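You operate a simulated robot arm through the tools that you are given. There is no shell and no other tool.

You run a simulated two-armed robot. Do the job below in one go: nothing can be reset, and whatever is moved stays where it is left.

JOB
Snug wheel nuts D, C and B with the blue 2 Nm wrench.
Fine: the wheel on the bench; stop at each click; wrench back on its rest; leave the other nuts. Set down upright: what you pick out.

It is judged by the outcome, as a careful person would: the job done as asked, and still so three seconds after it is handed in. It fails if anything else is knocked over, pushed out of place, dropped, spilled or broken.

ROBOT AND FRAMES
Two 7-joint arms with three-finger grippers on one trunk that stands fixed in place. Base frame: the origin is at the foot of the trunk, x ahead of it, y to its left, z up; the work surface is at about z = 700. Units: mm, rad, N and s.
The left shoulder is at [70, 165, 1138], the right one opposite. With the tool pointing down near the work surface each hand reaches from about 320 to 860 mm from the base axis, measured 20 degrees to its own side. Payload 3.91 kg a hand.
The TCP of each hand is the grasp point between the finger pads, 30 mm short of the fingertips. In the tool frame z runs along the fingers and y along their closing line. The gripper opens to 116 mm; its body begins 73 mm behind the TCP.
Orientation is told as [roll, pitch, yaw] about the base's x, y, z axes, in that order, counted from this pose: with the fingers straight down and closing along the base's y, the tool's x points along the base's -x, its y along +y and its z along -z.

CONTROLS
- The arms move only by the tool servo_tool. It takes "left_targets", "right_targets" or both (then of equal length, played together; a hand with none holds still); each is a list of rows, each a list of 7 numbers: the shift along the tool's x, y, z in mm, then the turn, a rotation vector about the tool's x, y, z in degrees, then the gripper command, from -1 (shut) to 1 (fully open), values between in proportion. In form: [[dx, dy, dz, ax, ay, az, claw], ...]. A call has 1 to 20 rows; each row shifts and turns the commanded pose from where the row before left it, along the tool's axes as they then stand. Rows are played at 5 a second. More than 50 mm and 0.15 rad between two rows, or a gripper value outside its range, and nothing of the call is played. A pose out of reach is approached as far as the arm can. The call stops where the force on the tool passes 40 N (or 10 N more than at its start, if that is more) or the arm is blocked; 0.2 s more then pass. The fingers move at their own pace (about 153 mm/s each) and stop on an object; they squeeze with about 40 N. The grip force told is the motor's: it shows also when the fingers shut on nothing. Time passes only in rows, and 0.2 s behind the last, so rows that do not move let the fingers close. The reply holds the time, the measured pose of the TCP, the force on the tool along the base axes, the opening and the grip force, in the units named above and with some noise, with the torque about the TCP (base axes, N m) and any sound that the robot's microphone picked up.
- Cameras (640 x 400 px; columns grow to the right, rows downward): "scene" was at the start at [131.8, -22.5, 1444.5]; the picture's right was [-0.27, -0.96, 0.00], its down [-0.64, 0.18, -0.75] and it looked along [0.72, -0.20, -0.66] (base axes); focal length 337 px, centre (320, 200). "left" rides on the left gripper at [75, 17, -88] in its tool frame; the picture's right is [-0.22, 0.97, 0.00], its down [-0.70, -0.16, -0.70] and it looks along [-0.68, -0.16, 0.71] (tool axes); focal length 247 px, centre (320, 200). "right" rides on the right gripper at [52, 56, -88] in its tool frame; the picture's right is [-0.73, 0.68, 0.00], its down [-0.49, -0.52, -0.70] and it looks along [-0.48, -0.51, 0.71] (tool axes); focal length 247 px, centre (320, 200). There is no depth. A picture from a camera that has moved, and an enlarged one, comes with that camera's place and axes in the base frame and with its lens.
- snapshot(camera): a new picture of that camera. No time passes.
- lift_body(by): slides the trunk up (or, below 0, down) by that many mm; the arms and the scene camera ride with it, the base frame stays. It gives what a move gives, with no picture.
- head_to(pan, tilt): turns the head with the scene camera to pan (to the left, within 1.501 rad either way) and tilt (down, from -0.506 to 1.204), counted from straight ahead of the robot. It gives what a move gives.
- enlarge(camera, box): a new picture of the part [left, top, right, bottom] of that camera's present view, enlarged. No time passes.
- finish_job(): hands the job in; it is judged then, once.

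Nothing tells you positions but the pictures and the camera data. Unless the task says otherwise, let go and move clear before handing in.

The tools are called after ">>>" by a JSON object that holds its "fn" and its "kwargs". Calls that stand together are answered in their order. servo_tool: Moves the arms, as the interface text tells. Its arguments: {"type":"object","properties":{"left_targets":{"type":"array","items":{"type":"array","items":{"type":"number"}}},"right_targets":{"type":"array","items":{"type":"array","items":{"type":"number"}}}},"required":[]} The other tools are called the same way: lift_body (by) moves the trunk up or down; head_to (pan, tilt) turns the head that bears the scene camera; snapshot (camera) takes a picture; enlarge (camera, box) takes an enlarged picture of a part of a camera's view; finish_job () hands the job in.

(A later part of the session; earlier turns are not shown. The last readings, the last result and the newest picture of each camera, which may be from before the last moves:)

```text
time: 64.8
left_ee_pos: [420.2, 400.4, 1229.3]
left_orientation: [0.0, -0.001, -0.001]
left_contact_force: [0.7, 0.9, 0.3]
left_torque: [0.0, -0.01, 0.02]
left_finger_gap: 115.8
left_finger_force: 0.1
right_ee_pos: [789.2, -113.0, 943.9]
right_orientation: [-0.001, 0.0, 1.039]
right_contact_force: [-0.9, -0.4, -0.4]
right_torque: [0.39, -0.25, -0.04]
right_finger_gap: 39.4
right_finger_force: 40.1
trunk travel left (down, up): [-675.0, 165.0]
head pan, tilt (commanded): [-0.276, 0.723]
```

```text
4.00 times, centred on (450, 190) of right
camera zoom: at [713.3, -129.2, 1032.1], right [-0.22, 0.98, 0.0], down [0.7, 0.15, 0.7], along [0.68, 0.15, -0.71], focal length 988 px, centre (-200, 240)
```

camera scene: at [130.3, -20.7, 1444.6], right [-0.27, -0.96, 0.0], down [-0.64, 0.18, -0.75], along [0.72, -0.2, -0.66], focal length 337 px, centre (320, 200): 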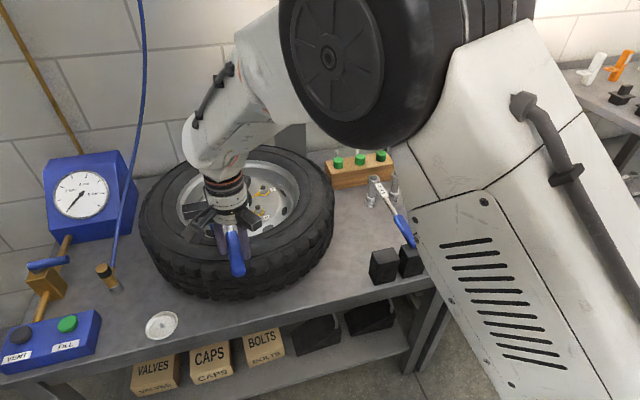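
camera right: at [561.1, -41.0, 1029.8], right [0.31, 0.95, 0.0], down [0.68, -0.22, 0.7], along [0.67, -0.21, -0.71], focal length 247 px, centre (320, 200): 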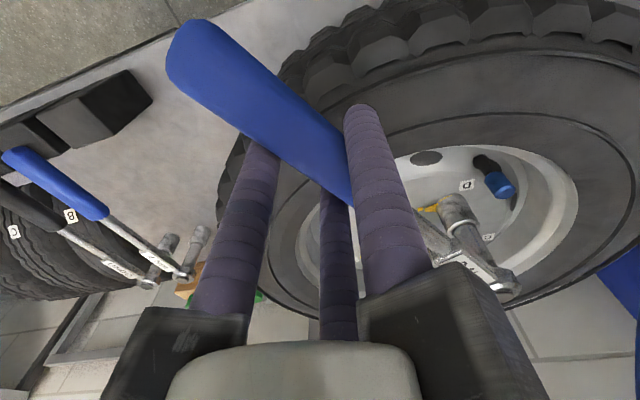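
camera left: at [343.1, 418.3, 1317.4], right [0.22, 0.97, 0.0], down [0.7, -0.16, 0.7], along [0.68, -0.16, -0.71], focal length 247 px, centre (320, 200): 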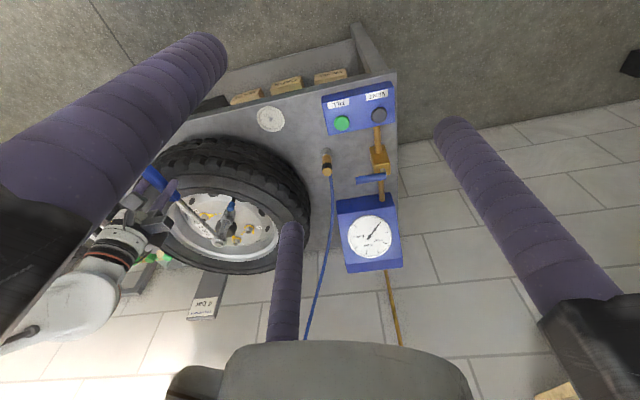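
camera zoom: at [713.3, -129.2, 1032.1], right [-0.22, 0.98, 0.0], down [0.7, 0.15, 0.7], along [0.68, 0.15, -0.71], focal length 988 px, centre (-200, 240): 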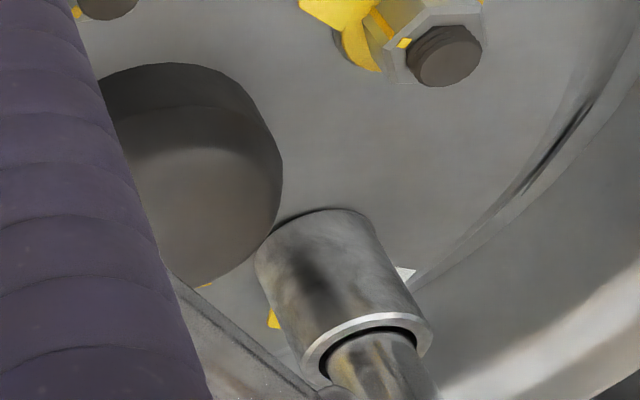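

Seated cleanly on nut C with almost no side load. Turning clockwise.

>>> {"fn": "servo_tool", "kwargs": {"right_targets": [[0.23, 7.08, 0, 0, 0, 2, -1], [0.23, 7.08, 0, 0, 0, 2, -1], [0.23, 7.08, 0, 0, 0, 2, -1], [0.23, 7.08, 0, 0, 0, 2, -1]]}}

>>> {"fn": "enlarge", "kwargs": {"camera": "left", "box": [215, 200, 275, 260]}}

>>> {"fn": "enlarge", "kwargs": {"camera": "right", "box": [400, 140, 480, 240]}}

```text
time: 65.8
left_ee_pos: [419.8, 401.0, 1229.3]
left_orientation: [-0.001, 0.0, -0.001]
left_contact_force: [0.6, -0.1, 0.1]
left_torque: [0.01, -0.02, 0.03]
left_finger_gap: 115.9
left_finger_force: 0.0
right_ee_pos: [764.4, -97.3, 944.4]
right_orientation: [0.001, -0.001, 0.896]
right_contact_force: [-0.2, -0.5, -0.1]
right_torque: [0.55, -0.47, -0.09]
right_finger_gap: 39.5
right_finger_force: 40.3
trunk travel left (down, up): [-675.0, 165.0]
head pan, tilt (commanded): [-0.276, 0.723]
```

```text
6.67 times, centred on (245, 230) of left
camera zoom: at [344.0, 417.5, 1317.5], right [0.22, 0.97, 0.0], down [0.7, -0.16, 0.7], along [0.68, -0.16, -0.71], focal length 1646 px, centre (820, 0)
```

zoom: 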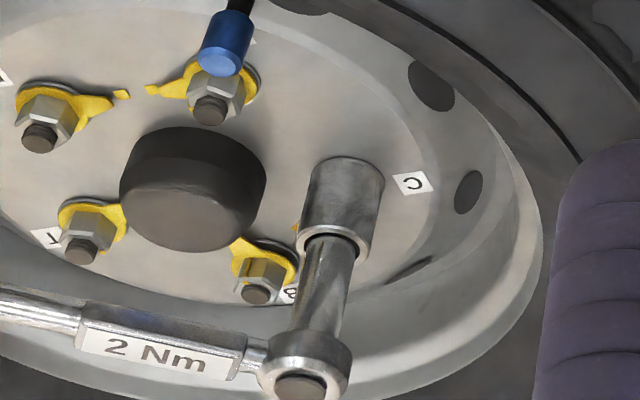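

```text
4.00 times, centred on (440, 190) of right
camera zoom: at [687.3, -103.0, 1031.9], right [-0.08, 1.0, 0.0], down [0.71, 0.05, 0.7], along [0.7, 0.05, -0.71], focal length 988 px, centre (-160, 240)
```

zoom: 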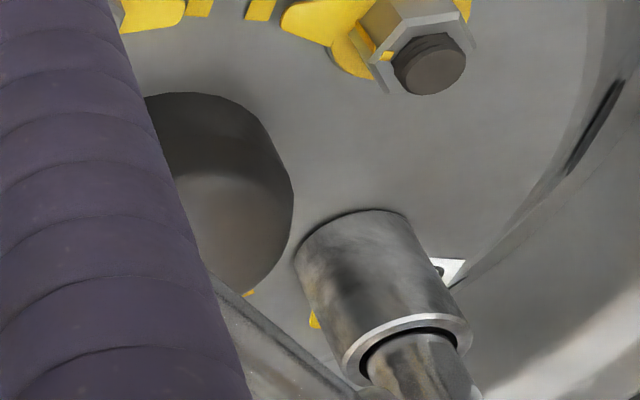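

>>> {"fn": "servo_tool", "kwargs": {"right_targets": [[0.23, 7.08, 0, 0, 0, 2, -1], [0.23, 7.08, 0, 0, 0, 2, -1], [0.23, 7.08, 0, 0, 0, 2, -1], [0.23, 7.08, 0, 0, 0, 2, -1]]}}

>>> {"fn": "enlarge", "kwargs": {"camera": "right", "box": [400, 140, 480, 240]}}

```text
time: 66.8
left_ee_pos: [420.0, 401.6, 1229.8]
left_orientation: [-0.001, -0.001, 0.002]
left_contact_force: [-0.2, 0.3, 0.1]
left_torque: [0.03, -0.02, 0.01]
left_finger_gap: 116.1
left_finger_force: 0.1
right_ee_pos: [741.9, -79.4, 944.2]
right_orientation: [0.001, 0.001, 0.759]
right_contact_force: [1.0, 3.5, -4.5]
right_torque: [0.17, 0.07, 0.4]
right_finger_gap: 39.6
right_finger_force: 39.9
trunk travel left (down, up): [-675.0, 165.0]
head pan, tilt (commanded): [-0.276, 0.723]
```

```text
4.00 times, centred on (440, 190) of right
camera zoom: at [666.2, -74.5, 1032.2], right [0.06, 1.0, 0.0], down [0.71, -0.04, 0.7], along [0.7, -0.04, -0.71], focal length 988 px, centre (-160, 240)
```

zoom: 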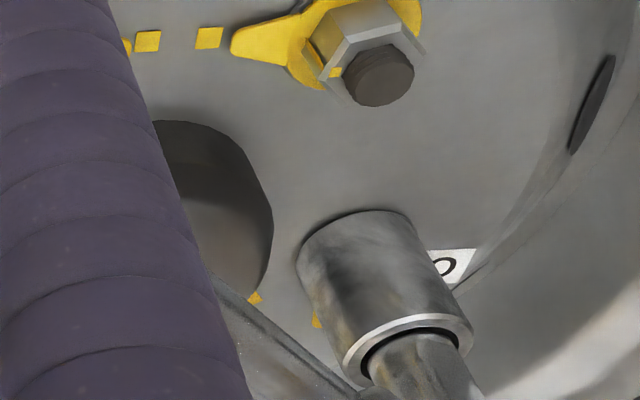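

>>> {"fn": "servo_tool", "kwargs": {"right_targets": [[0.23, 7.08, 0, 0, 0, 2, -1], [0.23, 7.08, 0, 0, 0, 2, -1], [0.23, 7.08, 0, 0, 0, 2, -1]]}}

>>> {"fn": "enlarge", "kwargs": {"camera": "right", "box": [400, 140, 480, 240]}}

>>> {"fn": "enlarge", "kwargs": {"camera": "scene", "box": [195, 170, 255, 220]}}

```text
time: 67.6
left_ee_pos: [420.9, 400.7, 1229.7]
left_orientation: [-0.001, 0.0, 0.001]
left_contact_force: [-0.7, -0.9, -0.1]
left_torque: [-0.01, 0.01, 0.02]
left_finger_gap: 115.9
left_finger_force: 0.0
right_ee_pos: [727.5, -63.8, 945.4]
right_orientation: [-0.003, -0.001, 0.653]
right_contact_force: [-1.0, 1.4, -2.9]
right_torque: [0.07, 0.13, 0.59]
right_finger_gap: 39.2
right_finger_force: 40.4
trunk travel left (down, up): [-675.0, 165.0]
head pan, tilt (commanded): [-0.276, 0.723]
```

```text
4.00 times, centred on (440, 190) of right
camera zoom: at [652.7, -51.1, 1032.1], right [0.17, 0.99, 0.0], down [0.7, -0.12, 0.7], along [0.69, -0.12, -0.71], focal length 988 px, centre (-160, 240)
```

zoom: 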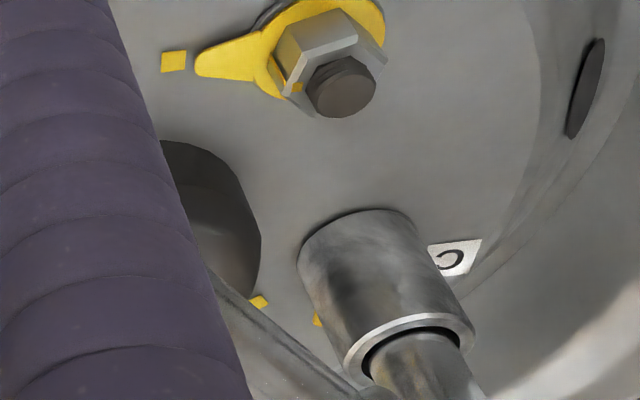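

```text
8.00 times, centred on (225, 195) of scene
camera zoom: at [132.2, -22.0, 1444.4], right [-0.27, -0.96, 0.0], down [-0.64, 0.18, -0.75], along [0.72, -0.2, -0.66], focal length 2694 px, centre (1080, 240)
```

zoom: 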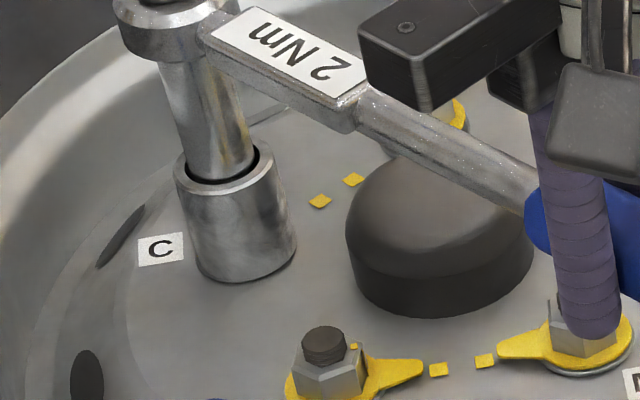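

>>> {"fn": "servo_tool", "kwargs": {"right_targets": [[0.23, 7.08, 0, 0, 0, 2, -1], [0.23, 7.08, 0, 0, 0, 2, -1], [0.23, 7.08, 0, 0, 0, 2, -1]]}}

>>> {"fn": "enlarge", "kwargs": {"camera": "right", "box": [400, 140, 480, 240]}}

>>> {"fn": "enlarge", "kwargs": {"camera": "scene", "box": [195, 170, 255, 220]}}

```text
time: 68.4
left_ee_pos: [420.6, 400.9, 1229.2]
left_orientation: [-0.001, 0.001, 0.003]
left_contact_force: [-0.2, 0.4, -0.3]
left_torque: [-0.02, -0.02, -0.01]
left_finger_gap: 115.9
left_finger_force: 0.0
right_ee_pos: [714.6, -45.8, 943.5]
right_orientation: [-0.001, -0.002, 0.548]
right_contact_force: [2.7, 2.9, -1.3]
right_torque: [0.5, -0.62, 0.67]
right_finger_gap: 39.6
right_finger_force: 40.1
trunk travel left (down, up): [-675.0, 165.0]
head pan, tilt (commanded): [-0.276, 0.723]
```

```text
4.00 times, centred on (440, 190) of right
camera zoom: at [641.2, -26.3, 1031.5], right [0.27, 0.96, 0.0], down [0.69, -0.19, 0.7], along [0.68, -0.19, -0.71], focal length 988 px, centre (-160, 240)
```

zoom: 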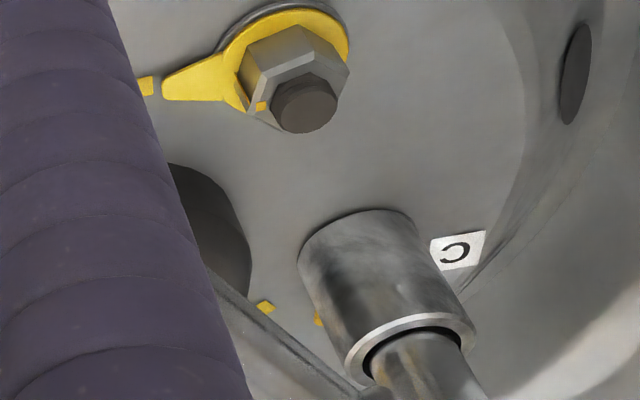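

```text
8.00 times, centred on (225, 195) of scene
camera zoom: at [132.3, -21.7, 1444.5], right [-0.27, -0.96, 0.0], down [-0.64, 0.18, -0.75], along [0.72, -0.2, -0.66], focal length 2694 px, centre (1080, 240)
```

zoom: 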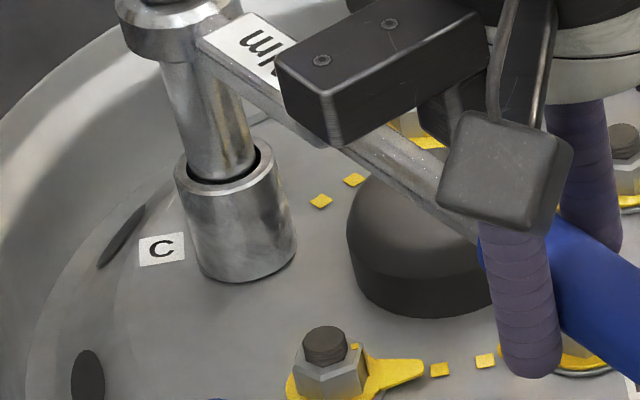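

>>> {"fn": "servo_tool", "kwargs": {"right_targets": [[0.23, 7.08, 0, 0, 0, 2, -1], [0.23, 7.08, 0, 0, 0, 2, -1], [0.23, 7.08, 0, 0, 0, 2, -1]]}}

>>> {"fn": "enlarge", "kwargs": {"camera": "right", "box": [400, 140, 480, 240]}}

>>> {"fn": "enlarge", "kwargs": {"camera": "scene", "box": [195, 170, 255, 220]}}

```text
time: 69.2
left_ee_pos: [419.8, 401.6, 1230.1]
left_orientation: [0.0, 0.0, -0.001]
left_contact_force: [0.3, 0.3, 0.2]
left_torque: [-0.01, 0.0, -0.02]
left_finger_gap: 115.9
left_finger_force: 0.1
right_ee_pos: [703.6, -28.7, 942.8]
right_orientation: [0.0, 0.001, 0.444]
right_contact_force: [4.2, -1.6, 0.4]
right_torque: [0.24, -1.11, 0.26]
right_finger_gap: 39.2
right_finger_force: 40.0
trunk travel left (down, up): [-675.0, 165.0]
head pan, tilt (commanded): [-0.276, 0.723]
```

```text
4.00 times, centred on (440, 190) of right
camera zoom: at [632.6, 0.1, 1031.4], right [0.37, 0.93, 0.0], down [0.66, -0.26, 0.7], along [0.65, -0.26, -0.71], focal length 988 px, centre (-160, 240)
```

zoom: 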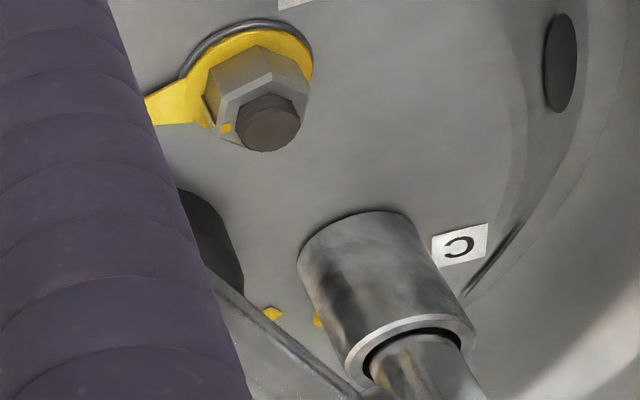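

```text
8.00 times, centred on (225, 195) of scene
camera zoom: at [132.3, -22.3, 1444.5], right [-0.27, -0.96, 0.0], down [-0.64, 0.18, -0.75], along [0.72, -0.2, -0.66], focal length 2694 px, centre (1080, 240)
```

zoom: 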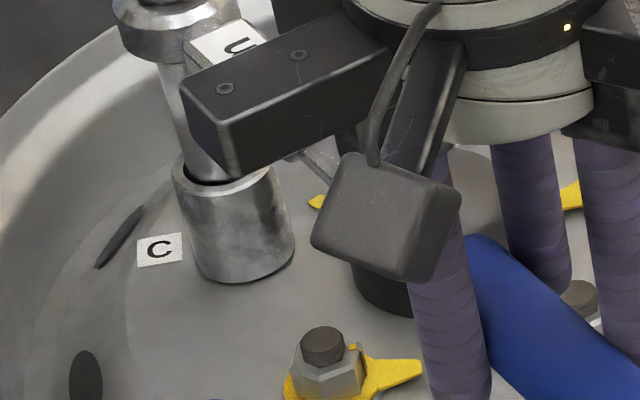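

Torque about 1 Nm, pointer at about -26° with roughly 27° to go, and I'll run out of inward arm travel before the end. I'll test whether the wrench ratchets by swinging back 16° and watching the torque and pointer.

>>> {"fn": "servo_tool", "kwargs": {"right_targets": [[-0.47, -7.07, 0, 0, 0, -2, -1], [-0.47, -7.07, 0, 0, 0, -2, -1], [-0.47, -7.07, 0, 0, 0, -2, -1], [-0.47, -7.07, 0, 0, 0, -2, -1], [-0.47, -7.07, 0, 0, 0, -2, -1], [-0.47, -7.07, 0, 0, 0, -2, -1]]}}

>>> {"fn": "enlarge", "kwargs": {"camera": "right", "box": [400, 140, 480, 240]}}

>>> {"fn": "servo_tool", "kwargs": {"right_targets": [[-0.47, -7.07, 0, 0, 0, -2, -1], [-0.47, -7.07, 0, 0, 0, -2, -1], [-0.47, -7.07, 0, 0, 0, -2, -1]]}}

>>> {"fn": "enlarge", "kwargs": {"camera": "right", "box": [400, 140, 480, 240]}}

```text
time: 70.6
left_ee_pos: [419.8, 399.8, 1230.3]
left_orientation: [0.001, 0.0, 0.003]
left_contact_force: [-0.2, 0.3, 0.0]
left_torque: [-0.01, 0.0, 0.0]
left_finger_gap: 116.2
left_finger_force: 0.0
right_ee_pos: [728.2, -63.2, 943.0]
right_orientation: [0.002, 0.0, 0.657]
right_contact_force: [0.0, 0.5, -0.5]
right_torque: [0.41, -0.46, 0.12]
right_finger_gap: 39.4
right_finger_force: 39.8
trunk travel left (down, up): [-675.0, 165.0]
head pan, tilt (commanded): [-0.276, 0.723]
```

```text
4.00 times, centred on (440, 190) of right
camera zoom: at [652.0, -50.4, 1031.0], right [0.16, 0.99, 0.0], down [0.7, -0.12, 0.7], along [0.69, -0.11, -0.71], focal length 988 px, centre (-160, 240)
```

zoom: 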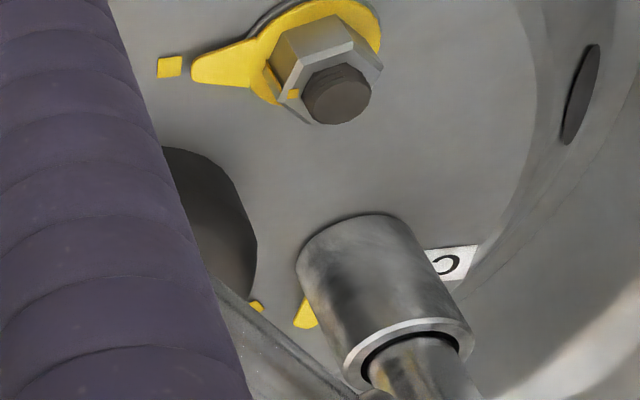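

```text
time: 71.4
left_ee_pos: [420.8, 399.4, 1229.3]
left_orientation: [0.0, -0.001, 0.002]
left_contact_force: [0.0, 0.9, 0.3]
left_torque: [0.04, 0.01, 0.01]
left_finger_gap: 115.9
left_finger_force: 0.1
right_ee_pos: [741.5, -79.7, 942.8]
right_orientation: [-0.001, 0.0, 0.761]
right_contact_force: [1.6, 0.8, -0.2]
right_torque: [0.56, -0.6, -0.12]
right_finger_gap: 39.4
right_finger_force: 39.9
trunk travel left (down, up): [-675.0, 165.0]
head pan, tilt (commanded): [-0.276, 0.723]
```

```text
4.00 times, centred on (440, 190) of right
camera zoom: at [665.5, -74.7, 1030.5], right [0.06, 1.0, 0.0], down [0.71, -0.04, 0.7], along [0.7, -0.04, -0.71], focal length 988 px, centre (-160, 240)
```

zoom: 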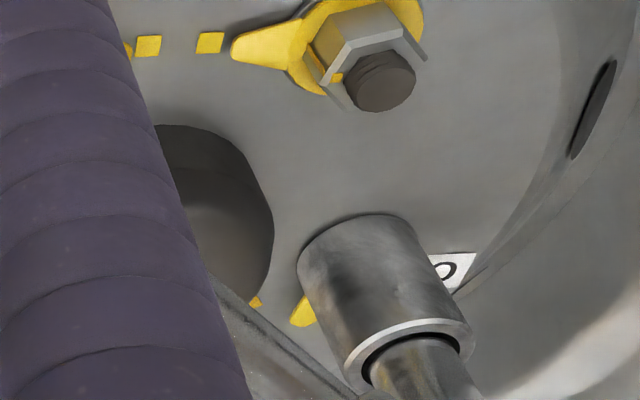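

The pointer stayed put with no torque while I swung back 18°, so the wrench ratchets. I'll swing back further to yaw ≈ 62° with the socket still on the nut.

>>> {"fn": "servo_tool", "kwargs": {"right_targets": [[-0.47, -7.07, 0, 0, 0, -2, -1], [-0.47, -7.07, 0, 0, 0, -2, -1], [-0.47, -7.07, 0, 0, 0, -2, -1], [-0.47, -7.07, 0, 0, 0, -2, -1]]}}

>>> {"fn": "servo_tool", "kwargs": {"right_targets": [[-0.47, -7.07, 0, 0, 0, -2, -1], [-0.47, -7.07, 0, 0, 0, -2, -1], [-0.47, -7.07, 0, 0, 0, -2, -1], [-0.47, -7.07, 0, 0, 0, -2, -1], [0, 0, 0, 0, 0, 0, -1]]}}

>>> {"fn": "enlarge", "kwargs": {"camera": "scene", "box": [195, 170, 255, 220]}}

```text
time: 72.4
left_ee_pos: [420.5, 401.0, 1229.7]
left_orientation: [0.0, 0.0, 0.001]
left_contact_force: [-0.1, 0.1, 0.2]
left_torque: [0.02, -0.02, 0.03]
left_finger_gap: 116.2
left_finger_force: 0.0
right_ee_pos: [763.8, -98.0, 943.6]
right_orientation: [0.001, 0.002, 0.901]
right_contact_force: [-0.3, -0.3, -3.2]
right_torque: [-0.04, 0.07, 0.1]
right_finger_gap: 39.5
right_finger_force: 40.0
trunk travel left (down, up): [-675.0, 165.0]
head pan, tilt (commanded): [-0.276, 0.723]
```

```text
time: 73.6
left_ee_pos: [420.5, 400.5, 1230.4]
left_orientation: [0.002, 0.001, 0.0]
left_contact_force: [0.7, -0.1, 0.1]
left_torque: [0.02, -0.01, 0.02]
left_finger_gap: 115.9
left_finger_force: 0.0
right_ee_pos: [788.1, -112.5, 940.8]
right_orientation: [0.001, 0.0, 1.038]
right_contact_force: [0.3, -0.4, -2.6]
right_torque: [-0.06, -0.02, -0.11]
right_finger_gap: 39.2
right_finger_force: 40.4
trunk travel left (down, up): [-675.0, 165.0]
head pan, tilt (commanded): [-0.276, 0.723]
```

```text
8.00 times, centred on (225, 195) of scene
camera zoom: at [132.4, -22.4, 1444.4], right [-0.27, -0.96, 0.0], down [-0.64, 0.18, -0.75], along [0.72, -0.2, -0.66], focal length 2694 px, centre (1080, 240)
```

zoom: 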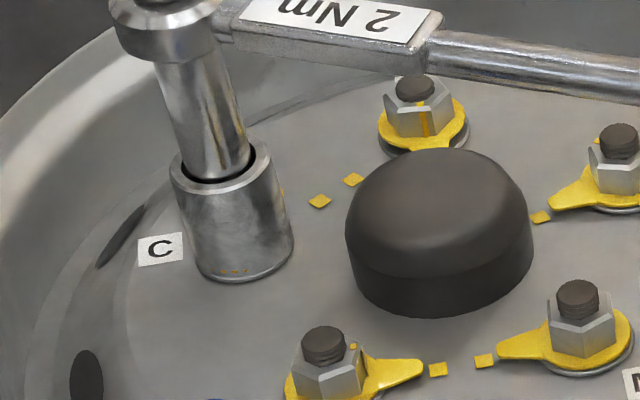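

>>> {"fn": "enlarge", "kwargs": {"camera": "right", "box": [400, 140, 480, 240]}}

>>> {"fn": "enlarge", "kwargs": {"camera": "left", "box": [215, 200, 275, 260]}}

```text
4.00 times, centred on (440, 190) of right
camera zoom: at [713.9, -128.9, 1030.6], right [-0.22, 0.98, 0.0], down [0.7, 0.15, 0.7], along [0.68, 0.15, -0.71], focal length 988 px, centre (-160, 240)
```

zoom: 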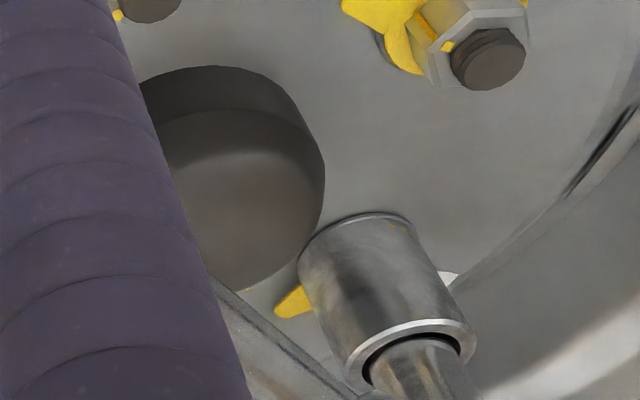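

```text
6.67 times, centred on (245, 230) of left
camera zoom: at [344.7, 417.4, 1317.4], right [0.22, 0.97, 0.0], down [0.7, -0.16, 0.7], along [0.68, -0.16, -0.71], focal length 1646 px, centre (820, 0)
```

zoom: 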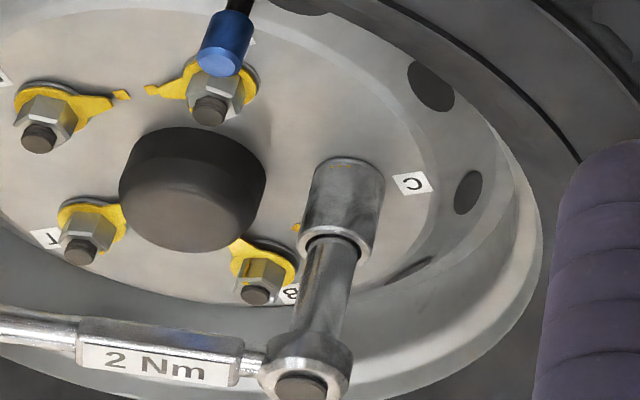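

Ratcheting works: the pointer has kept its new position. Turning clockwise again.

>>> {"fn": "servo_tool", "kwargs": {"right_targets": [[0.23, 7.08, 0, 0, 0, 2, -1], [0.23, 7.08, 0, 0, 0, 2, -1], [0.23, 7.08, 0, 0, 0, 2, -1]]}}

>>> {"fn": "servo_tool", "kwargs": {"right_targets": [[0.14, 3.54, 0, 0, 0, 1, -1], [0.14, 3.54, 0, 0, 0, 1, -1], [0.14, 3.54, 0, 0, 0, 1, -1]]}}

>>> {"fn": "enlarge", "kwargs": {"camera": "scene", "box": [195, 170, 255, 220]}}

>>> {"fn": "enlarge", "kwargs": {"camera": "right", "box": [400, 140, 480, 240]}}

```text
time: 74.4
left_ee_pos: [419.1, 400.5, 1230.0]
left_orientation: [0.0, -0.001, 0.001]
left_contact_force: [0.2, -0.6, -0.1]
left_torque: [0.0, 0.03, 0.03]
left_finger_gap: 116.2
left_finger_force: 0.1
right_ee_pos: [770.2, -101.6, 942.2]
right_orientation: [-0.002, -0.001, 0.934]
right_contact_force: [-4.3, -1.8, 1.5]
right_torque: [0.53, -0.03, 0.58]
right_finger_gap: 39.3
right_finger_force: 40.1
trunk travel left (down, up): [-675.0, 165.0]
head pan, tilt (commanded): [-0.276, 0.723]
```

```text
time: 75.2
left_ee_pos: [420.5, 400.5, 1229.3]
left_orientation: [0.001, 0.0, 0.001]
left_contact_force: [-0.2, 0.5, 0.4]
left_torque: [0.01, 0.02, -0.01]
left_finger_gap: 116.1
left_finger_force: 0.1
right_ee_pos: [761.9, -94.6, 943.0]
right_orientation: [0.001, 0.001, 0.882]
right_contact_force: [-2.1, -1.6, -2.5]
right_torque: [-0.06, 0.09, 0.13]
right_finger_gap: 39.6
right_finger_force: 40.2
trunk travel left (down, up): [-675.0, 165.0]
head pan, tilt (commanded): [-0.276, 0.723]
```

```text
8.00 times, centred on (225, 195) of scene
camera zoom: at [132.1, -22.6, 1444.4], right [-0.27, -0.96, 0.0], down [-0.64, 0.18, -0.75], along [0.72, -0.2, -0.66], focal length 2694 px, centre (1080, 240)
```

zoom: 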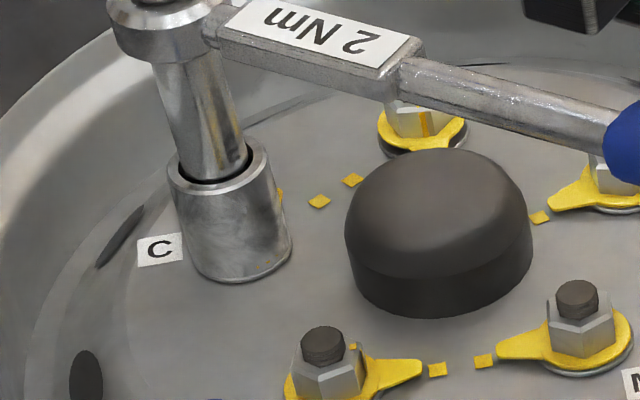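

```text
4.00 times, centred on (440, 190) of right
camera zoom: at [685.5, -98.9, 1030.5], right [-0.06, 1.0, 0.0], down [0.71, 0.04, 0.7], along [0.7, 0.04, -0.71], focal length 988 px, centre (-160, 240)
```

zoom: 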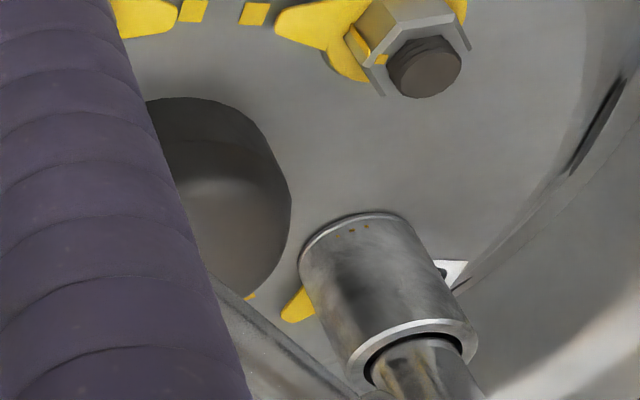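

>>> {"fn": "servo_tool", "kwargs": {"right_targets": [[0.14, 3.54, 0, 0, 0, 1, -1], [0.14, 3.54, 0, 0, 0, 1, -1], [0.14, 3.54, 0, 0, 0, 1, -1]]}}

>>> {"fn": "enlarge", "kwargs": {"camera": "scene", "box": [195, 170, 255, 220]}}

```text
time: 76.0
left_ee_pos: [420.9, 400.6, 1229.2]
left_orientation: [0.0, 0.0, 0.003]
left_contact_force: [-0.2, 0.5, 0.3]
left_torque: [0.02, 0.02, 0.02]
left_finger_gap: 115.9
left_finger_force: 0.1
right_ee_pos: [753.2, -88.7, 943.8]
right_orientation: [0.0, 0.002, 0.829]
right_contact_force: [0.1, -0.2, -5.7]
right_torque: [-0.48, 0.39, 0.92]
right_finger_gap: 39.4
right_finger_force: 40.4
trunk travel left (down, up): [-675.0, 165.0]
head pan, tilt (commanded): [-0.276, 0.723]
```

```text
8.00 times, centred on (225, 195) of scene
camera zoom: at [132.6, -22.2, 1444.4], right [-0.27, -0.96, 0.0], down [-0.64, 0.18, -0.75], along [0.72, -0.2, -0.66], focal length 2694 px, centre (1080, 240)
```

zoom: 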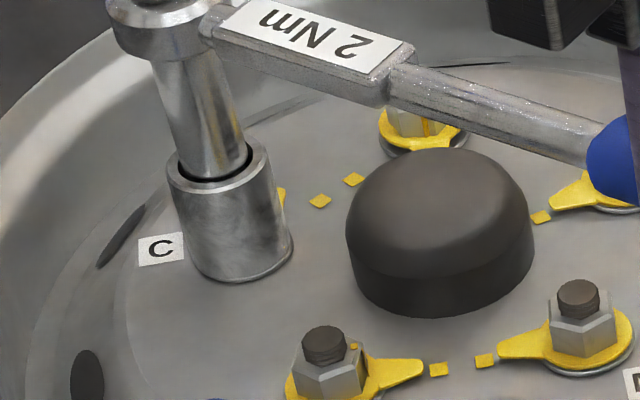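

Engaged at about 1 Nm, with the pointer tip in view. Continuing by degrees.

>>> {"fn": "servo_tool", "kwargs": {"right_targets": [[0.14, 3.54, 0.8, 0, 0, 1, -1], [0.14, 3.54, 0, 0, 0, 1, -1], [0.14, 3.54, 0, 0, 0, 1, -1], [0.14, 3.54, 0, 0, 0, 1, -1]]}}

>>> {"fn": "enlarge", "kwargs": {"camera": "scene", "box": [195, 170, 255, 220]}}

```text
time: 77.0
left_ee_pos: [419.9, 401.2, 1228.8]
left_orientation: [0.0, -0.002, -0.001]
left_contact_force: [-0.4, 0.4, 0.2]
left_torque: [0.0, -0.02, 0.01]
left_finger_gap: 115.8
left_finger_force: 0.1
right_ee_pos: [743.3, -78.8, 942.7]
right_orientation: [0.001, -0.002, 0.758]
right_contact_force: [-1.0, 0.5, -2.1]
right_torque: [0.08, -0.06, 1.16]
right_finger_gap: 39.4
right_finger_force: 39.9
trunk travel left (down, up): [-675.0, 165.0]
head pan, tilt (commanded): [-0.276, 0.723]
```

```text
8.00 times, centred on (225, 195) of scene
camera zoom: at [132.1, -22.2, 1444.5], right [-0.27, -0.96, 0.0], down [-0.64, 0.18, -0.75], along [0.72, -0.2, -0.66], focal length 2694 px, centre (1080, 240)
```

zoom: 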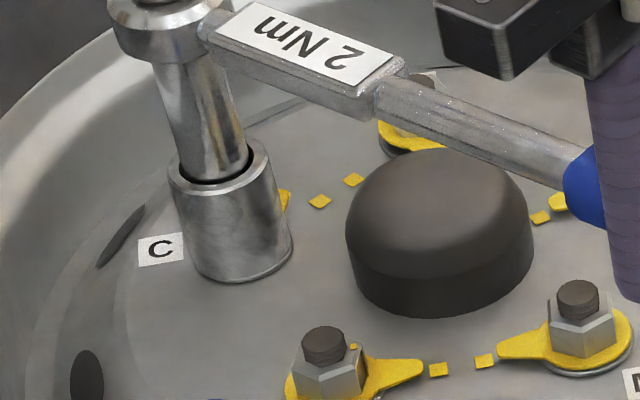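

>>> {"fn": "servo_tool", "kwargs": {"right_targets": [[0.14, 3.54, 0, 0, 0, 1, -1], [0.14, 3.54, 0, 0, 0, 1, -1], [0.14, 3.54, 0, 0, 0, 1, -1], [0.14, 3.54, 0, 0, 0, 1, -1]]}}

>>> {"fn": "enlarge", "kwargs": {"camera": "scene", "box": [195, 170, 255, 220]}}

```text
time: 78.0
left_ee_pos: [420.5, 401.5, 1228.9]
left_orientation: [0.0, 0.0, 0.001]
left_contact_force: [-0.2, -0.3, 0.2]
left_torque: [0.01, -0.02, 0.0]
left_finger_gap: 115.9
left_finger_force: 0.0
right_ee_pos: [732.4, -68.2, 943.1]
right_orientation: [0.0, 0.001, 0.69]
right_contact_force: [-1.1, -0.9, -4.0]
right_torque: [-0.09, 0.2, 1.3]
right_finger_gap: 39.8
right_finger_force: 39.7
trunk travel left (down, up): [-675.0, 165.0]
head pan, tilt (commanded): [-0.276, 0.723]
```

```text
8.00 times, centred on (225, 195) of scene
camera zoom: at [132.2, -22.5, 1444.4], right [-0.27, -0.96, 0.0], down [-0.64, 0.18, -0.75], along [0.72, -0.2, -0.66], focal length 2694 px, centre (1080, 240)
```

zoom: 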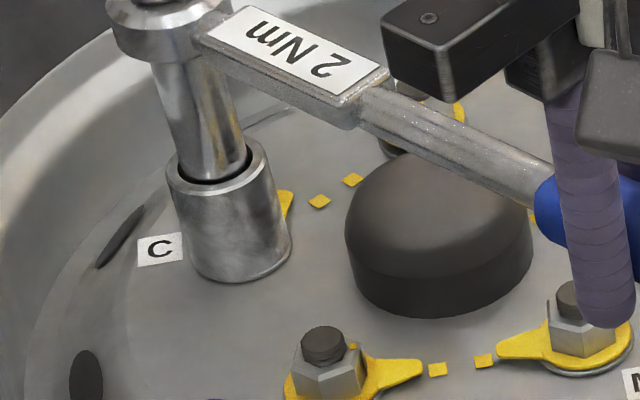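

>>> {"fn": "servo_tool", "kwargs": {"right_targets": [[0.14, 3.54, 0.4, 0, 0, 1, -1], [0.14, 3.54, 0, 0, 0, 1, -1], [0.14, 3.54, 0, 0, 0, 1, -1], [0.14, 3.54, 0, 0, 0, 1, -1]]}}

>>> {"fn": "enlarge", "kwargs": {"camera": "scene", "box": [195, 170, 255, 220]}}

```text
time: 79.0
left_ee_pos: [420.2, 400.4, 1230.4]
left_orientation: [-0.001, -0.001, 0.0]
left_contact_force: [-0.3, 0.5, -0.2]
left_torque: [0.04, 0.0, -0.02]
left_finger_gap: 116.0
left_finger_force: 0.1
right_ee_pos: [723.0, -57.5, 943.7]
right_orientation: [-0.002, -0.001, 0.618]
right_contact_force: [0.7, 0.2, -1.2]
right_torque: [0.16, -0.28, 1.32]
right_finger_gap: 39.5
right_finger_force: 40.0
trunk travel left (down, up): [-675.0, 165.0]
head pan, tilt (commanded): [-0.276, 0.723]
```

```text
8.00 times, centred on (225, 195) of scene
camera zoom: at [132.2, -22.2, 1444.5], right [-0.27, -0.96, 0.0], down [-0.64, 0.18, -0.75], along [0.72, -0.2, -0.66], focal length 2694 px, centre (1080, 240)
```

zoom: 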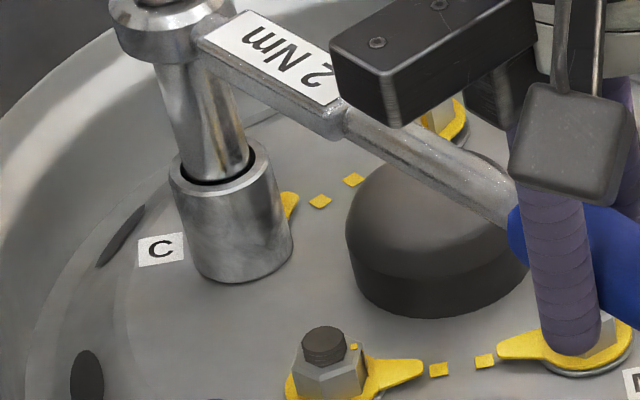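

>>> {"fn": "servo_tool", "kwargs": {"right_targets": [[0.14, 3.54, 0, 0, 0, 1, -1], [0.14, 3.54, 0, 0, 0, 1, -1], [0.14, 3.54, 0, 0, 0, 1, -1]]}}

>>> {"fn": "enlarge", "kwargs": {"camera": "scene", "box": [195, 170, 255, 220]}}

```text
time: 79.8
left_ee_pos: [419.8, 400.6, 1230.7]
left_orientation: [-0.001, -0.001, -0.001]
left_contact_force: [-0.5, -0.2, -0.3]
left_torque: [-0.03, 0.01, 0.01]
left_finger_gap: 116.0
left_finger_force: 0.0
right_ee_pos: [718.1, -50.7, 943.3]
right_orientation: [-0.001, 0.0, 0.566]
right_contact_force: [-2.4, -2.5, -1.7]
right_torque: [0.07, -0.05, 1.62]
right_finger_gap: 39.4
right_finger_force: 40.1
trunk travel left (down, up): [-675.0, 165.0]
head pan, tilt (commanded): [-0.276, 0.723]
```

```text
8.00 times, centred on (225, 195) of scene
camera zoom: at [131.6, -22.5, 1444.5], right [-0.27, -0.96, 0.0], down [-0.64, 0.18, -0.75], along [0.72, -0.2, -0.66], focal length 2694 px, centre (1080, 240)
```

zoom: 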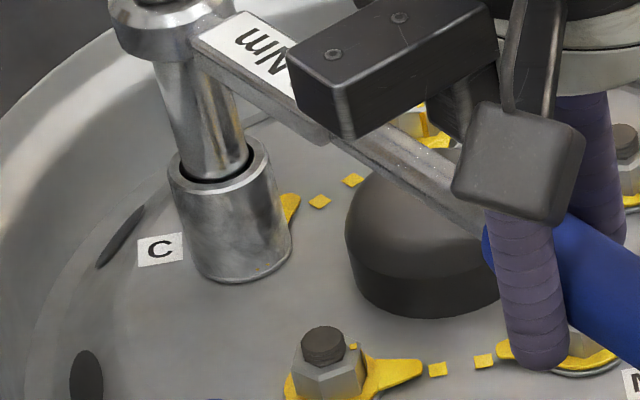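

The pointer is almost at C's mark and torque is about 1.6 Nm. Half-degree steps, one at a time.

>>> {"fn": "servo_tool", "kwargs": {"right_targets": [[0.08, 1.77, 0.2, 0, 0, 0.5, -1]]}}

>>> {"fn": "enlarge", "kwargs": {"camera": "scene", "box": [215, 180, 245, 205]}}

```text
time: 80.2
left_ee_pos: [420.3, 399.9, 1231.6]
left_orientation: [0.0, 0.0, 0.001]
left_contact_force: [-0.4, 0.0, -0.2]
left_torque: [0.0, -0.01, 0.03]
left_finger_gap: 116.0
left_finger_force: 0.2
right_ee_pos: [717.8, -49.6, 942.9]
right_orientation: [0.001, 0.001, 0.558]
right_contact_force: [-2.2, -0.9, -2.0]
right_torque: [-0.01, -0.04, 1.49]
right_finger_gap: 39.5
right_finger_force: 40.3
trunk travel left (down, up): [-675.0, 165.0]
head pan, tilt (commanded): [-0.276, 0.723]
```

```text
16.00 times, centred on (230, 192) of scene
camera zoom: at [131.6, -22.5, 1444.5], right [-0.27, -0.96, 0.0], down [-0.64, 0.18, -0.75], along [0.72, -0.2, -0.66], focal length 5388 px, centre (1760, 320)
```

zoom: 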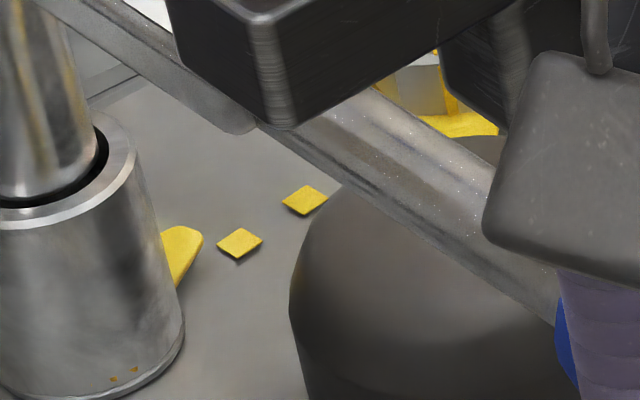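

>>> {"fn": "servo_tool", "kwargs": {"right_targets": [[0.14, 3.54, 0, 0, 0, 1, -1], [0.14, 3.54, 0, 0, 0, 1, -1]]}}

>>> {"fn": "enlarge", "kwargs": {"camera": "scene", "box": [215, 180, 245, 205]}}

```text
time: 80.8
left_ee_pos: [420.6, 399.5, 1229.7]
left_orientation: [-0.001, 0.0, 0.001]
left_contact_force: [0.4, 0.5, 0.4]
left_torque: [0.01, 0.0, -0.01]
left_finger_gap: 115.9
left_finger_force: 0.1
right_ee_pos: [713.6, -42.5, 943.1]
right_orientation: [0.002, -0.001, 0.525]
right_contact_force: [1.0, 0.0, -2.1]
right_torque: [0.09, -0.31, 1.32]
right_finger_gap: 39.7
right_finger_force: 39.9
trunk travel left (down, up): [-675.0, 165.0]
head pan, tilt (commanded): [-0.276, 0.723]
```

```text
16.00 times, centred on (230, 192) of scene
camera zoom: at [132.2, -22.4, 1444.4], right [-0.27, -0.96, 0.0], down [-0.64, 0.18, -0.75], along [0.72, -0.2, -0.66], focal length 5388 px, centre (1760, 320)
```

zoom: 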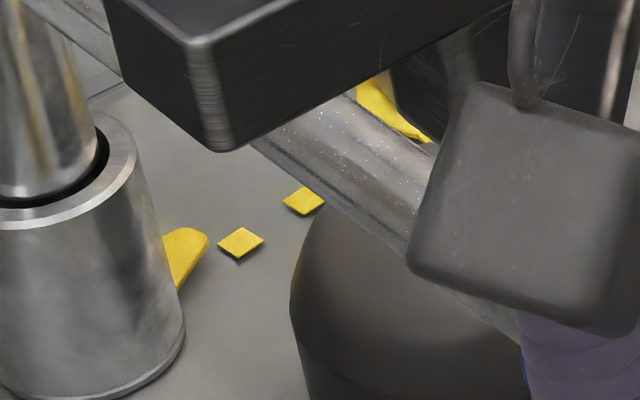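

>>> {"fn": "servo_tool", "kwargs": {"right_targets": [[0.14, 3.54, 0, 0, 0, 1, -1], [0.14, 3.54, 0, 0, 0, 1, -1]]}}

>>> {"fn": "enlarge", "kwargs": {"camera": "scene", "box": [215, 180, 245, 205]}}

```text
time: 81.4
left_ee_pos: [420.5, 400.0, 1229.7]
left_orientation: [0.001, -0.003, 0.0]
left_contact_force: [0.4, 0.5, -0.3]
left_torque: [0.02, -0.01, -0.02]
left_finger_gap: 116.1
left_finger_force: 0.2
right_ee_pos: [709.0, -36.0, 942.4]
right_orientation: [0.0, 0.0, 0.488]
right_contact_force: [0.1, -0.4, -1.6]
right_torque: [-0.04, -0.13, 1.38]
right_finger_gap: 39.8
right_finger_force: 39.9
trunk travel left (down, up): [-675.0, 165.0]
head pan, tilt (commanded): [-0.276, 0.723]
```

```text
16.00 times, centred on (230, 192) of scene
camera zoom: at [132.3, -22.4, 1444.4], right [-0.27, -0.96, 0.0], down [-0.64, 0.18, -0.75], along [0.72, -0.2, -0.66], focal length 5388 px, centre (1760, 320)
```

zoom: 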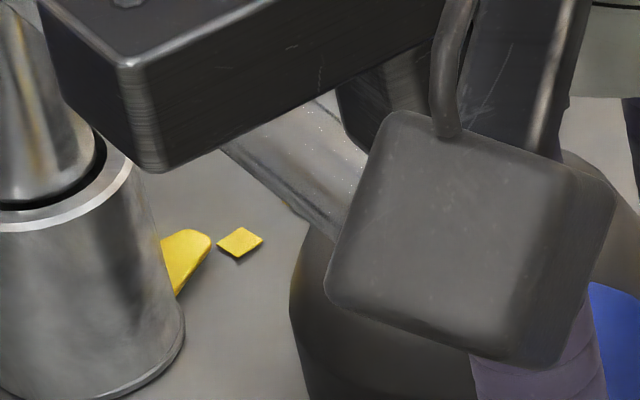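

>>> {"fn": "servo_tool", "kwargs": {"right_targets": [[0.14, 3.54, 0.2, 0, 0, 1, -1], [0.14, 3.54, 0, 0, 0, 1, -1]]}}

>>> {"fn": "enlarge", "kwargs": {"camera": "scene", "box": [215, 180, 245, 205]}}

```text
time: 82.0
left_ee_pos: [419.7, 400.1, 1230.2]
left_orientation: [0.0, 0.0, 0.001]
left_contact_force: [-0.3, -0.3, -0.3]
left_torque: [0.03, 0.0, -0.01]
left_finger_gap: 116.3
left_finger_force: 0.0
right_ee_pos: [706.6, -30.9, 942.1]
right_orientation: [-0.001, 0.0, 0.454]
right_contact_force: [-2.7, -1.6, -2.5]
right_torque: [-0.13, 0.1, 1.71]
right_finger_gap: 39.4
right_finger_force: 39.8
trunk travel left (down, up): [-675.0, 165.0]
head pan, tilt (commanded): [-0.276, 0.723]
```

```text
16.00 times, centred on (230, 192) of scene
camera zoom: at [131.7, -22.5, 1444.5], right [-0.27, -0.96, 0.0], down [-0.64, 0.18, -0.75], along [0.72, -0.2, -0.66], focal length 5388 px, centre (1760, 320)
```

zoom: 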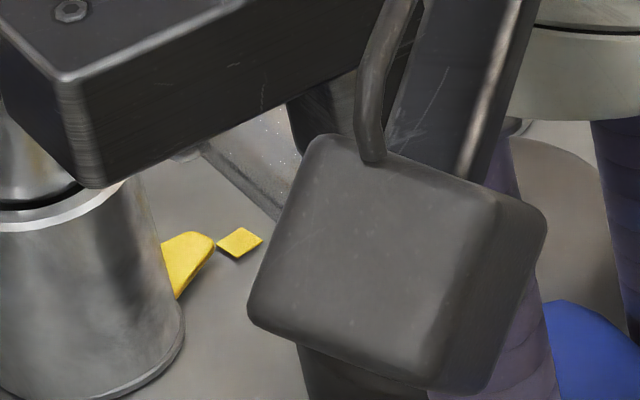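

>>> {"fn": "servo_tool", "kwargs": {"right_targets": [[0.14, 3.54, 0, 0, 0, 1, -1]]}}

```text
time: 82.4
left_ee_pos: [420.1, 400.7, 1228.9]
left_orientation: [0.001, -0.001, -0.001]
left_contact_force: [-0.5, -0.2, 0.4]
left_torque: [0.01, 0.01, 0.03]
left_finger_gap: 115.7
left_finger_force: 0.0
right_ee_pos: [705.2, -26.9, 941.8]
right_orientation: [-0.002, 0.0, 0.436]
right_contact_force: [-0.8, -1.6, -4.1]
right_torque: [-0.16, 0.21, 1.62]
right_finger_gap: 39.6
right_finger_force: 39.8
trunk travel left (down, up): [-675.0, 165.0]
head pan, tilt (commanded): [-0.276, 0.723]
```

>>> {"fn": "servo_tool", "kwargs": {"right_targets": [[0.14, 3.54, 0.2, 0, 0, 1, -1]]}}

>>> {"fn": "enlarge", "kwargs": {"camera": "scene", "box": [215, 180, 245, 205]}}

```text
time: 82.8
left_ee_pos: [420.4, 400.1, 1229.0]
left_orientation: [-0.001, 0.001, 0.0]
left_contact_force: [1.0, 1.2, -0.5]
left_torque: [-0.04, 0.0, -0.02]
left_finger_gap: 116.0
left_finger_force: 0.1
right_ee_pos: [702.6, -23.0, 942.5]
right_orientation: [-0.002, 0.002, 0.418]
right_contact_force: [-1.7, -2.5, -4.1]
right_torque: [-0.31, 0.28, 1.59]
right_finger_gap: 39.4
right_finger_force: 40.0
trunk travel left (down, up): [-675.0, 165.0]
head pan, tilt (commanded): [-0.276, 0.723]
```

```text
16.00 times, centred on (230, 192) of scene
camera zoom: at [132.0, -22.3, 1444.4], right [-0.27, -0.96, 0.0], down [-0.64, 0.18, -0.75], along [0.72, -0.2, -0.66], focal length 5388 px, centre (1760, 320)
```

zoom: 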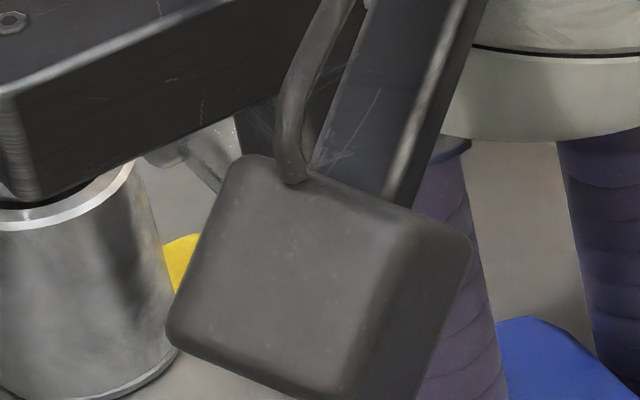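

About 1.9 Nm now. Half-degree steps.

>>> {"fn": "servo_tool", "kwargs": {"right_targets": [[0.08, 1.77, 0.2, 0, 0, 0.5, -1]]}}

```text
time: 83.2
left_ee_pos: [419.7, 401.3, 1228.7]
left_orientation: [0.0, -0.003, 0.0]
left_contact_force: [1.0, 0.1, -0.2]
left_torque: [0.01, -0.01, 0.01]
left_finger_gap: 116.3
left_finger_force: 0.1
right_ee_pos: [701.9, -22.2, 941.7]
right_orientation: [-0.001, 0.0, 0.411]
right_contact_force: [-3.7, -2.5, -2.4]
right_torque: [-0.24, 0.18, 1.6]
right_finger_gap: 39.6
right_finger_force: 39.6
trunk travel left (down, up): [-675.0, 165.0]
head pan, tilt (commanded): [-0.276, 0.723]
```

>>> {"fn": "servo_tool", "kwargs": {"right_targets": [[0.08, 1.77, 0, 0, 0, 0.5, -1]]}}

>>> {"fn": "enlarge", "kwargs": {"camera": "right", "box": [400, 170, 450, 230]}}

```text
time: 83.6
left_ee_pos: [420.0, 401.2, 1230.7]
left_orientation: [0.0, 0.0, 0.0]
left_contact_force: [0.3, -0.7, -0.6]
left_torque: [0.01, 0.03, 0.0]
left_finger_gap: 116.1
left_finger_force: 0.1
right_ee_pos: [701.5, -21.1, 944.2]
right_orientation: [0.001, -0.001, 0.401]
right_contact_force: [-3.8, -3.1, -1.8]
right_torque: [-0.16, -0.02, 1.68]
right_finger_gap: 39.8
right_finger_force: 39.7
trunk travel left (down, up): [-675.0, 165.0]
head pan, tilt (commanded): [-0.276, 0.723]
```

```text
6.67 times, centred on (425, 200) of right
camera zoom: at [632.0, 9.9, 1030.3], right [0.41, 0.91, 0.0], down [0.65, -0.29, 0.7], along [0.64, -0.29, -0.71], focal length 1646 px, centre (-380, 200)
```

zoom: 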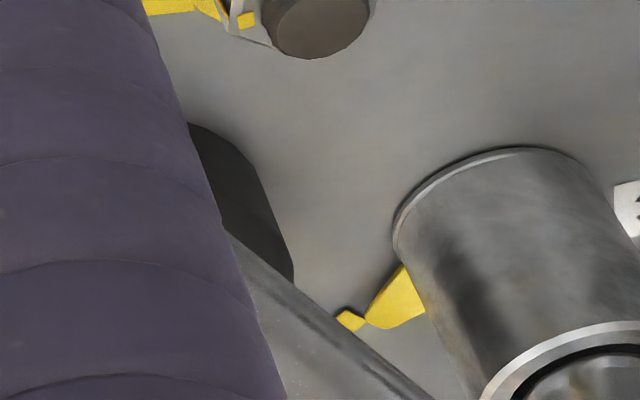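

>>> {"fn": "servo_tool", "kwargs": {"right_targets": [[0.08, 1.77, 0.2, 0, 0, 0.5, -1]]}}

```text
time: 84.0
left_ee_pos: [419.9, 401.7, 1230.1]
left_orientation: [0.001, 0.001, -0.001]
left_contact_force: [-0.2, 0.4, -0.1]
left_torque: [0.02, 0.01, -0.01]
left_finger_gap: 116.0
left_finger_force: 0.0
right_ee_pos: [701.3, -20.5, 942.8]
right_orientation: [0.0, 0.0, 0.393]
right_contact_force: [-4.7, -2.9, -1.0]
right_torque: [-0.27, 0.19, 1.62]
right_finger_gap: 39.9
right_finger_force: 39.9
trunk travel left (down, up): [-675.0, 165.0]
head pan, tilt (commanded): [-0.276, 0.723]
```

>>> {"fn": "servo_tool", "kwargs": {"right_targets": [[0.08, 1.77, 0, 0, 0, 0.5, -1]]}}

```text
time: 84.4
left_ee_pos: [420.1, 400.8, 1229.6]
left_orientation: [0.0, -0.001, -0.001]
left_contact_force: [-1.2, -0.4, 0.1]
left_torque: [0.01, -0.01, -0.01]
left_finger_gap: 116.0
left_finger_force: 0.0
right_ee_pos: [701.1, -18.7, 942.2]
right_orientation: [0.0, 0.001, 0.382]
right_contact_force: [-4.2, -2.8, -2.8]
right_torque: [-0.23, 0.16, 1.64]
right_finger_gap: 39.6
right_finger_force: 39.9
trunk travel left (down, up): [-675.0, 165.0]
head pan, tilt (commanded): [-0.276, 0.723]
```

>>> {"fn": "servo_tool", "kwargs": {"right_targets": [[0.08, 1.77, 0, 0, 0, 0.5, -1]]}}

>>> {"fn": "enlarge", "kwargs": {"camera": "right", "box": [400, 170, 450, 230]}}

```text
time: 84.8
left_ee_pos: [419.2, 400.2, 1230.4]
left_orientation: [-0.001, -0.001, 0.0]
left_contact_force: [-0.3, 0.0, 0.2]
left_torque: [0.0, 0.02, -0.01]
left_finger_gap: 115.8
left_finger_force: 0.1
right_ee_pos: [698.9, -16.4, 943.3]
right_orientation: [-0.001, -0.001, 0.375]
right_contact_force: [-3.5, -2.8, -0.9]
right_torque: [-0.13, -0.11, 1.58]
right_finger_gap: 39.9
right_finger_force: 39.5
trunk travel left (down, up): [-675.0, 165.0]
head pan, tilt (commanded): [-0.276, 0.723]
```

```text
6.67 times, centred on (425, 200) of right
camera zoom: at [630.8, 16.2, 1030.3], right [0.43, 0.9, 0.0], down [0.64, -0.31, 0.7], along [0.63, -0.3, -0.71], focal length 1646 px, centre (-380, 200)
```

zoom: 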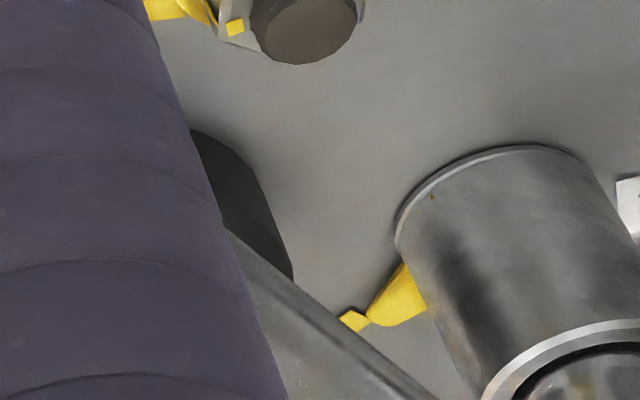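

>>> {"fn": "servo_tool", "kwargs": {"right_targets": [[0.08, 1.77, 0.2, 0, 0, 0.5, -1]]}}

```text
time: 85.2
left_ee_pos: [420.0, 399.2, 1229.8]
left_orientation: [-0.001, 0.0, 0.001]
left_contact_force: [0.3, 0.2, 0.7]
left_torque: [0.01, 0.01, 0.02]
left_finger_gap: 116.0
left_finger_force: 0.0
right_ee_pos: [699.2, -14.4, 942.4]
right_orientation: [0.0, 0.001, 0.366]
right_contact_force: [-2.2, -4.1, -0.3]
right_torque: [-0.18, -0.23, 1.43]
right_finger_gap: 40.0
right_finger_force: 39.9
trunk travel left (down, up): [-675.0, 165.0]
head pan, tilt (commanded): [-0.276, 0.723]
```

>>> {"fn": "servo_tool", "kwargs": {"right_targets": [[0.08, 1.77, 0, 0, 0, 0.5, -1]]}}

```text
time: 85.6
left_ee_pos: [420.0, 399.8, 1229.8]
left_orientation: [-0.001, 0.001, -0.001]
left_contact_force: [-0.4, -0.2, -1.4]
left_torque: [0.0, 0.01, 0.0]
left_finger_gap: 115.8
left_finger_force: 0.1
right_ee_pos: [698.0, -13.4, 942.3]
right_orientation: [0.0, -0.001, 0.357]
right_contact_force: [-4.3, -4.2, -1.2]
right_torque: [-0.22, -0.18, 1.38]
right_finger_gap: 39.6
right_finger_force: 39.9
trunk travel left (down, up): [-675.0, 165.0]
head pan, tilt (commanded): [-0.276, 0.723]
```

>>> {"fn": "servo_tool", "kwargs": {"right_targets": [[0.08, 1.77, 0, 0, 0, 0.5, -1]]}}

>>> {"fn": "enlarge", "kwargs": {"camera": "right", "box": [400, 170, 450, 230]}}

```text
time: 86.0
left_ee_pos: [419.0, 399.1, 1229.5]
left_orientation: [0.001, 0.0, 0.0]
left_contact_force: [0.4, 0.5, 0.7]
left_torque: [-0.03, 0.01, 0.0]
left_finger_gap: 116.2
left_finger_force: 0.1
right_ee_pos: [697.0, -11.2, 941.8]
right_orientation: [0.0, -0.002, 0.349]
right_contact_force: [-2.9, -4.8, 0.1]
right_torque: [-0.2, -0.36, 1.29]
right_finger_gap: 39.8
right_finger_force: 39.8
trunk travel left (down, up): [-675.0, 165.0]
head pan, tilt (commanded): [-0.276, 0.723]
```

```text
6.67 times, centred on (425, 200) of right
camera zoom: at [629.3, 23.4, 1030.0], right [0.45, 0.89, 0.0], down [0.64, -0.32, 0.7], along [0.62, -0.32, -0.71], focal length 1646 px, centre (-380, 200)
```

zoom: 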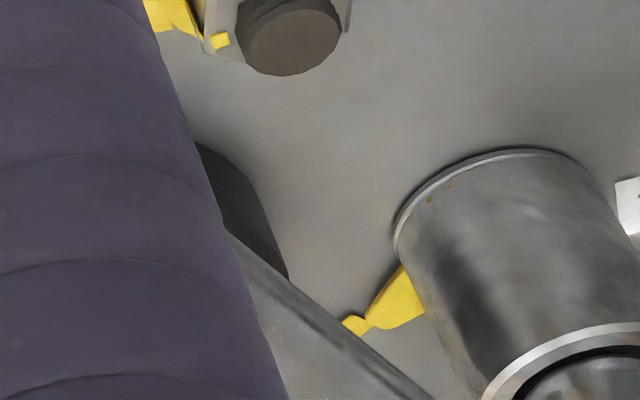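

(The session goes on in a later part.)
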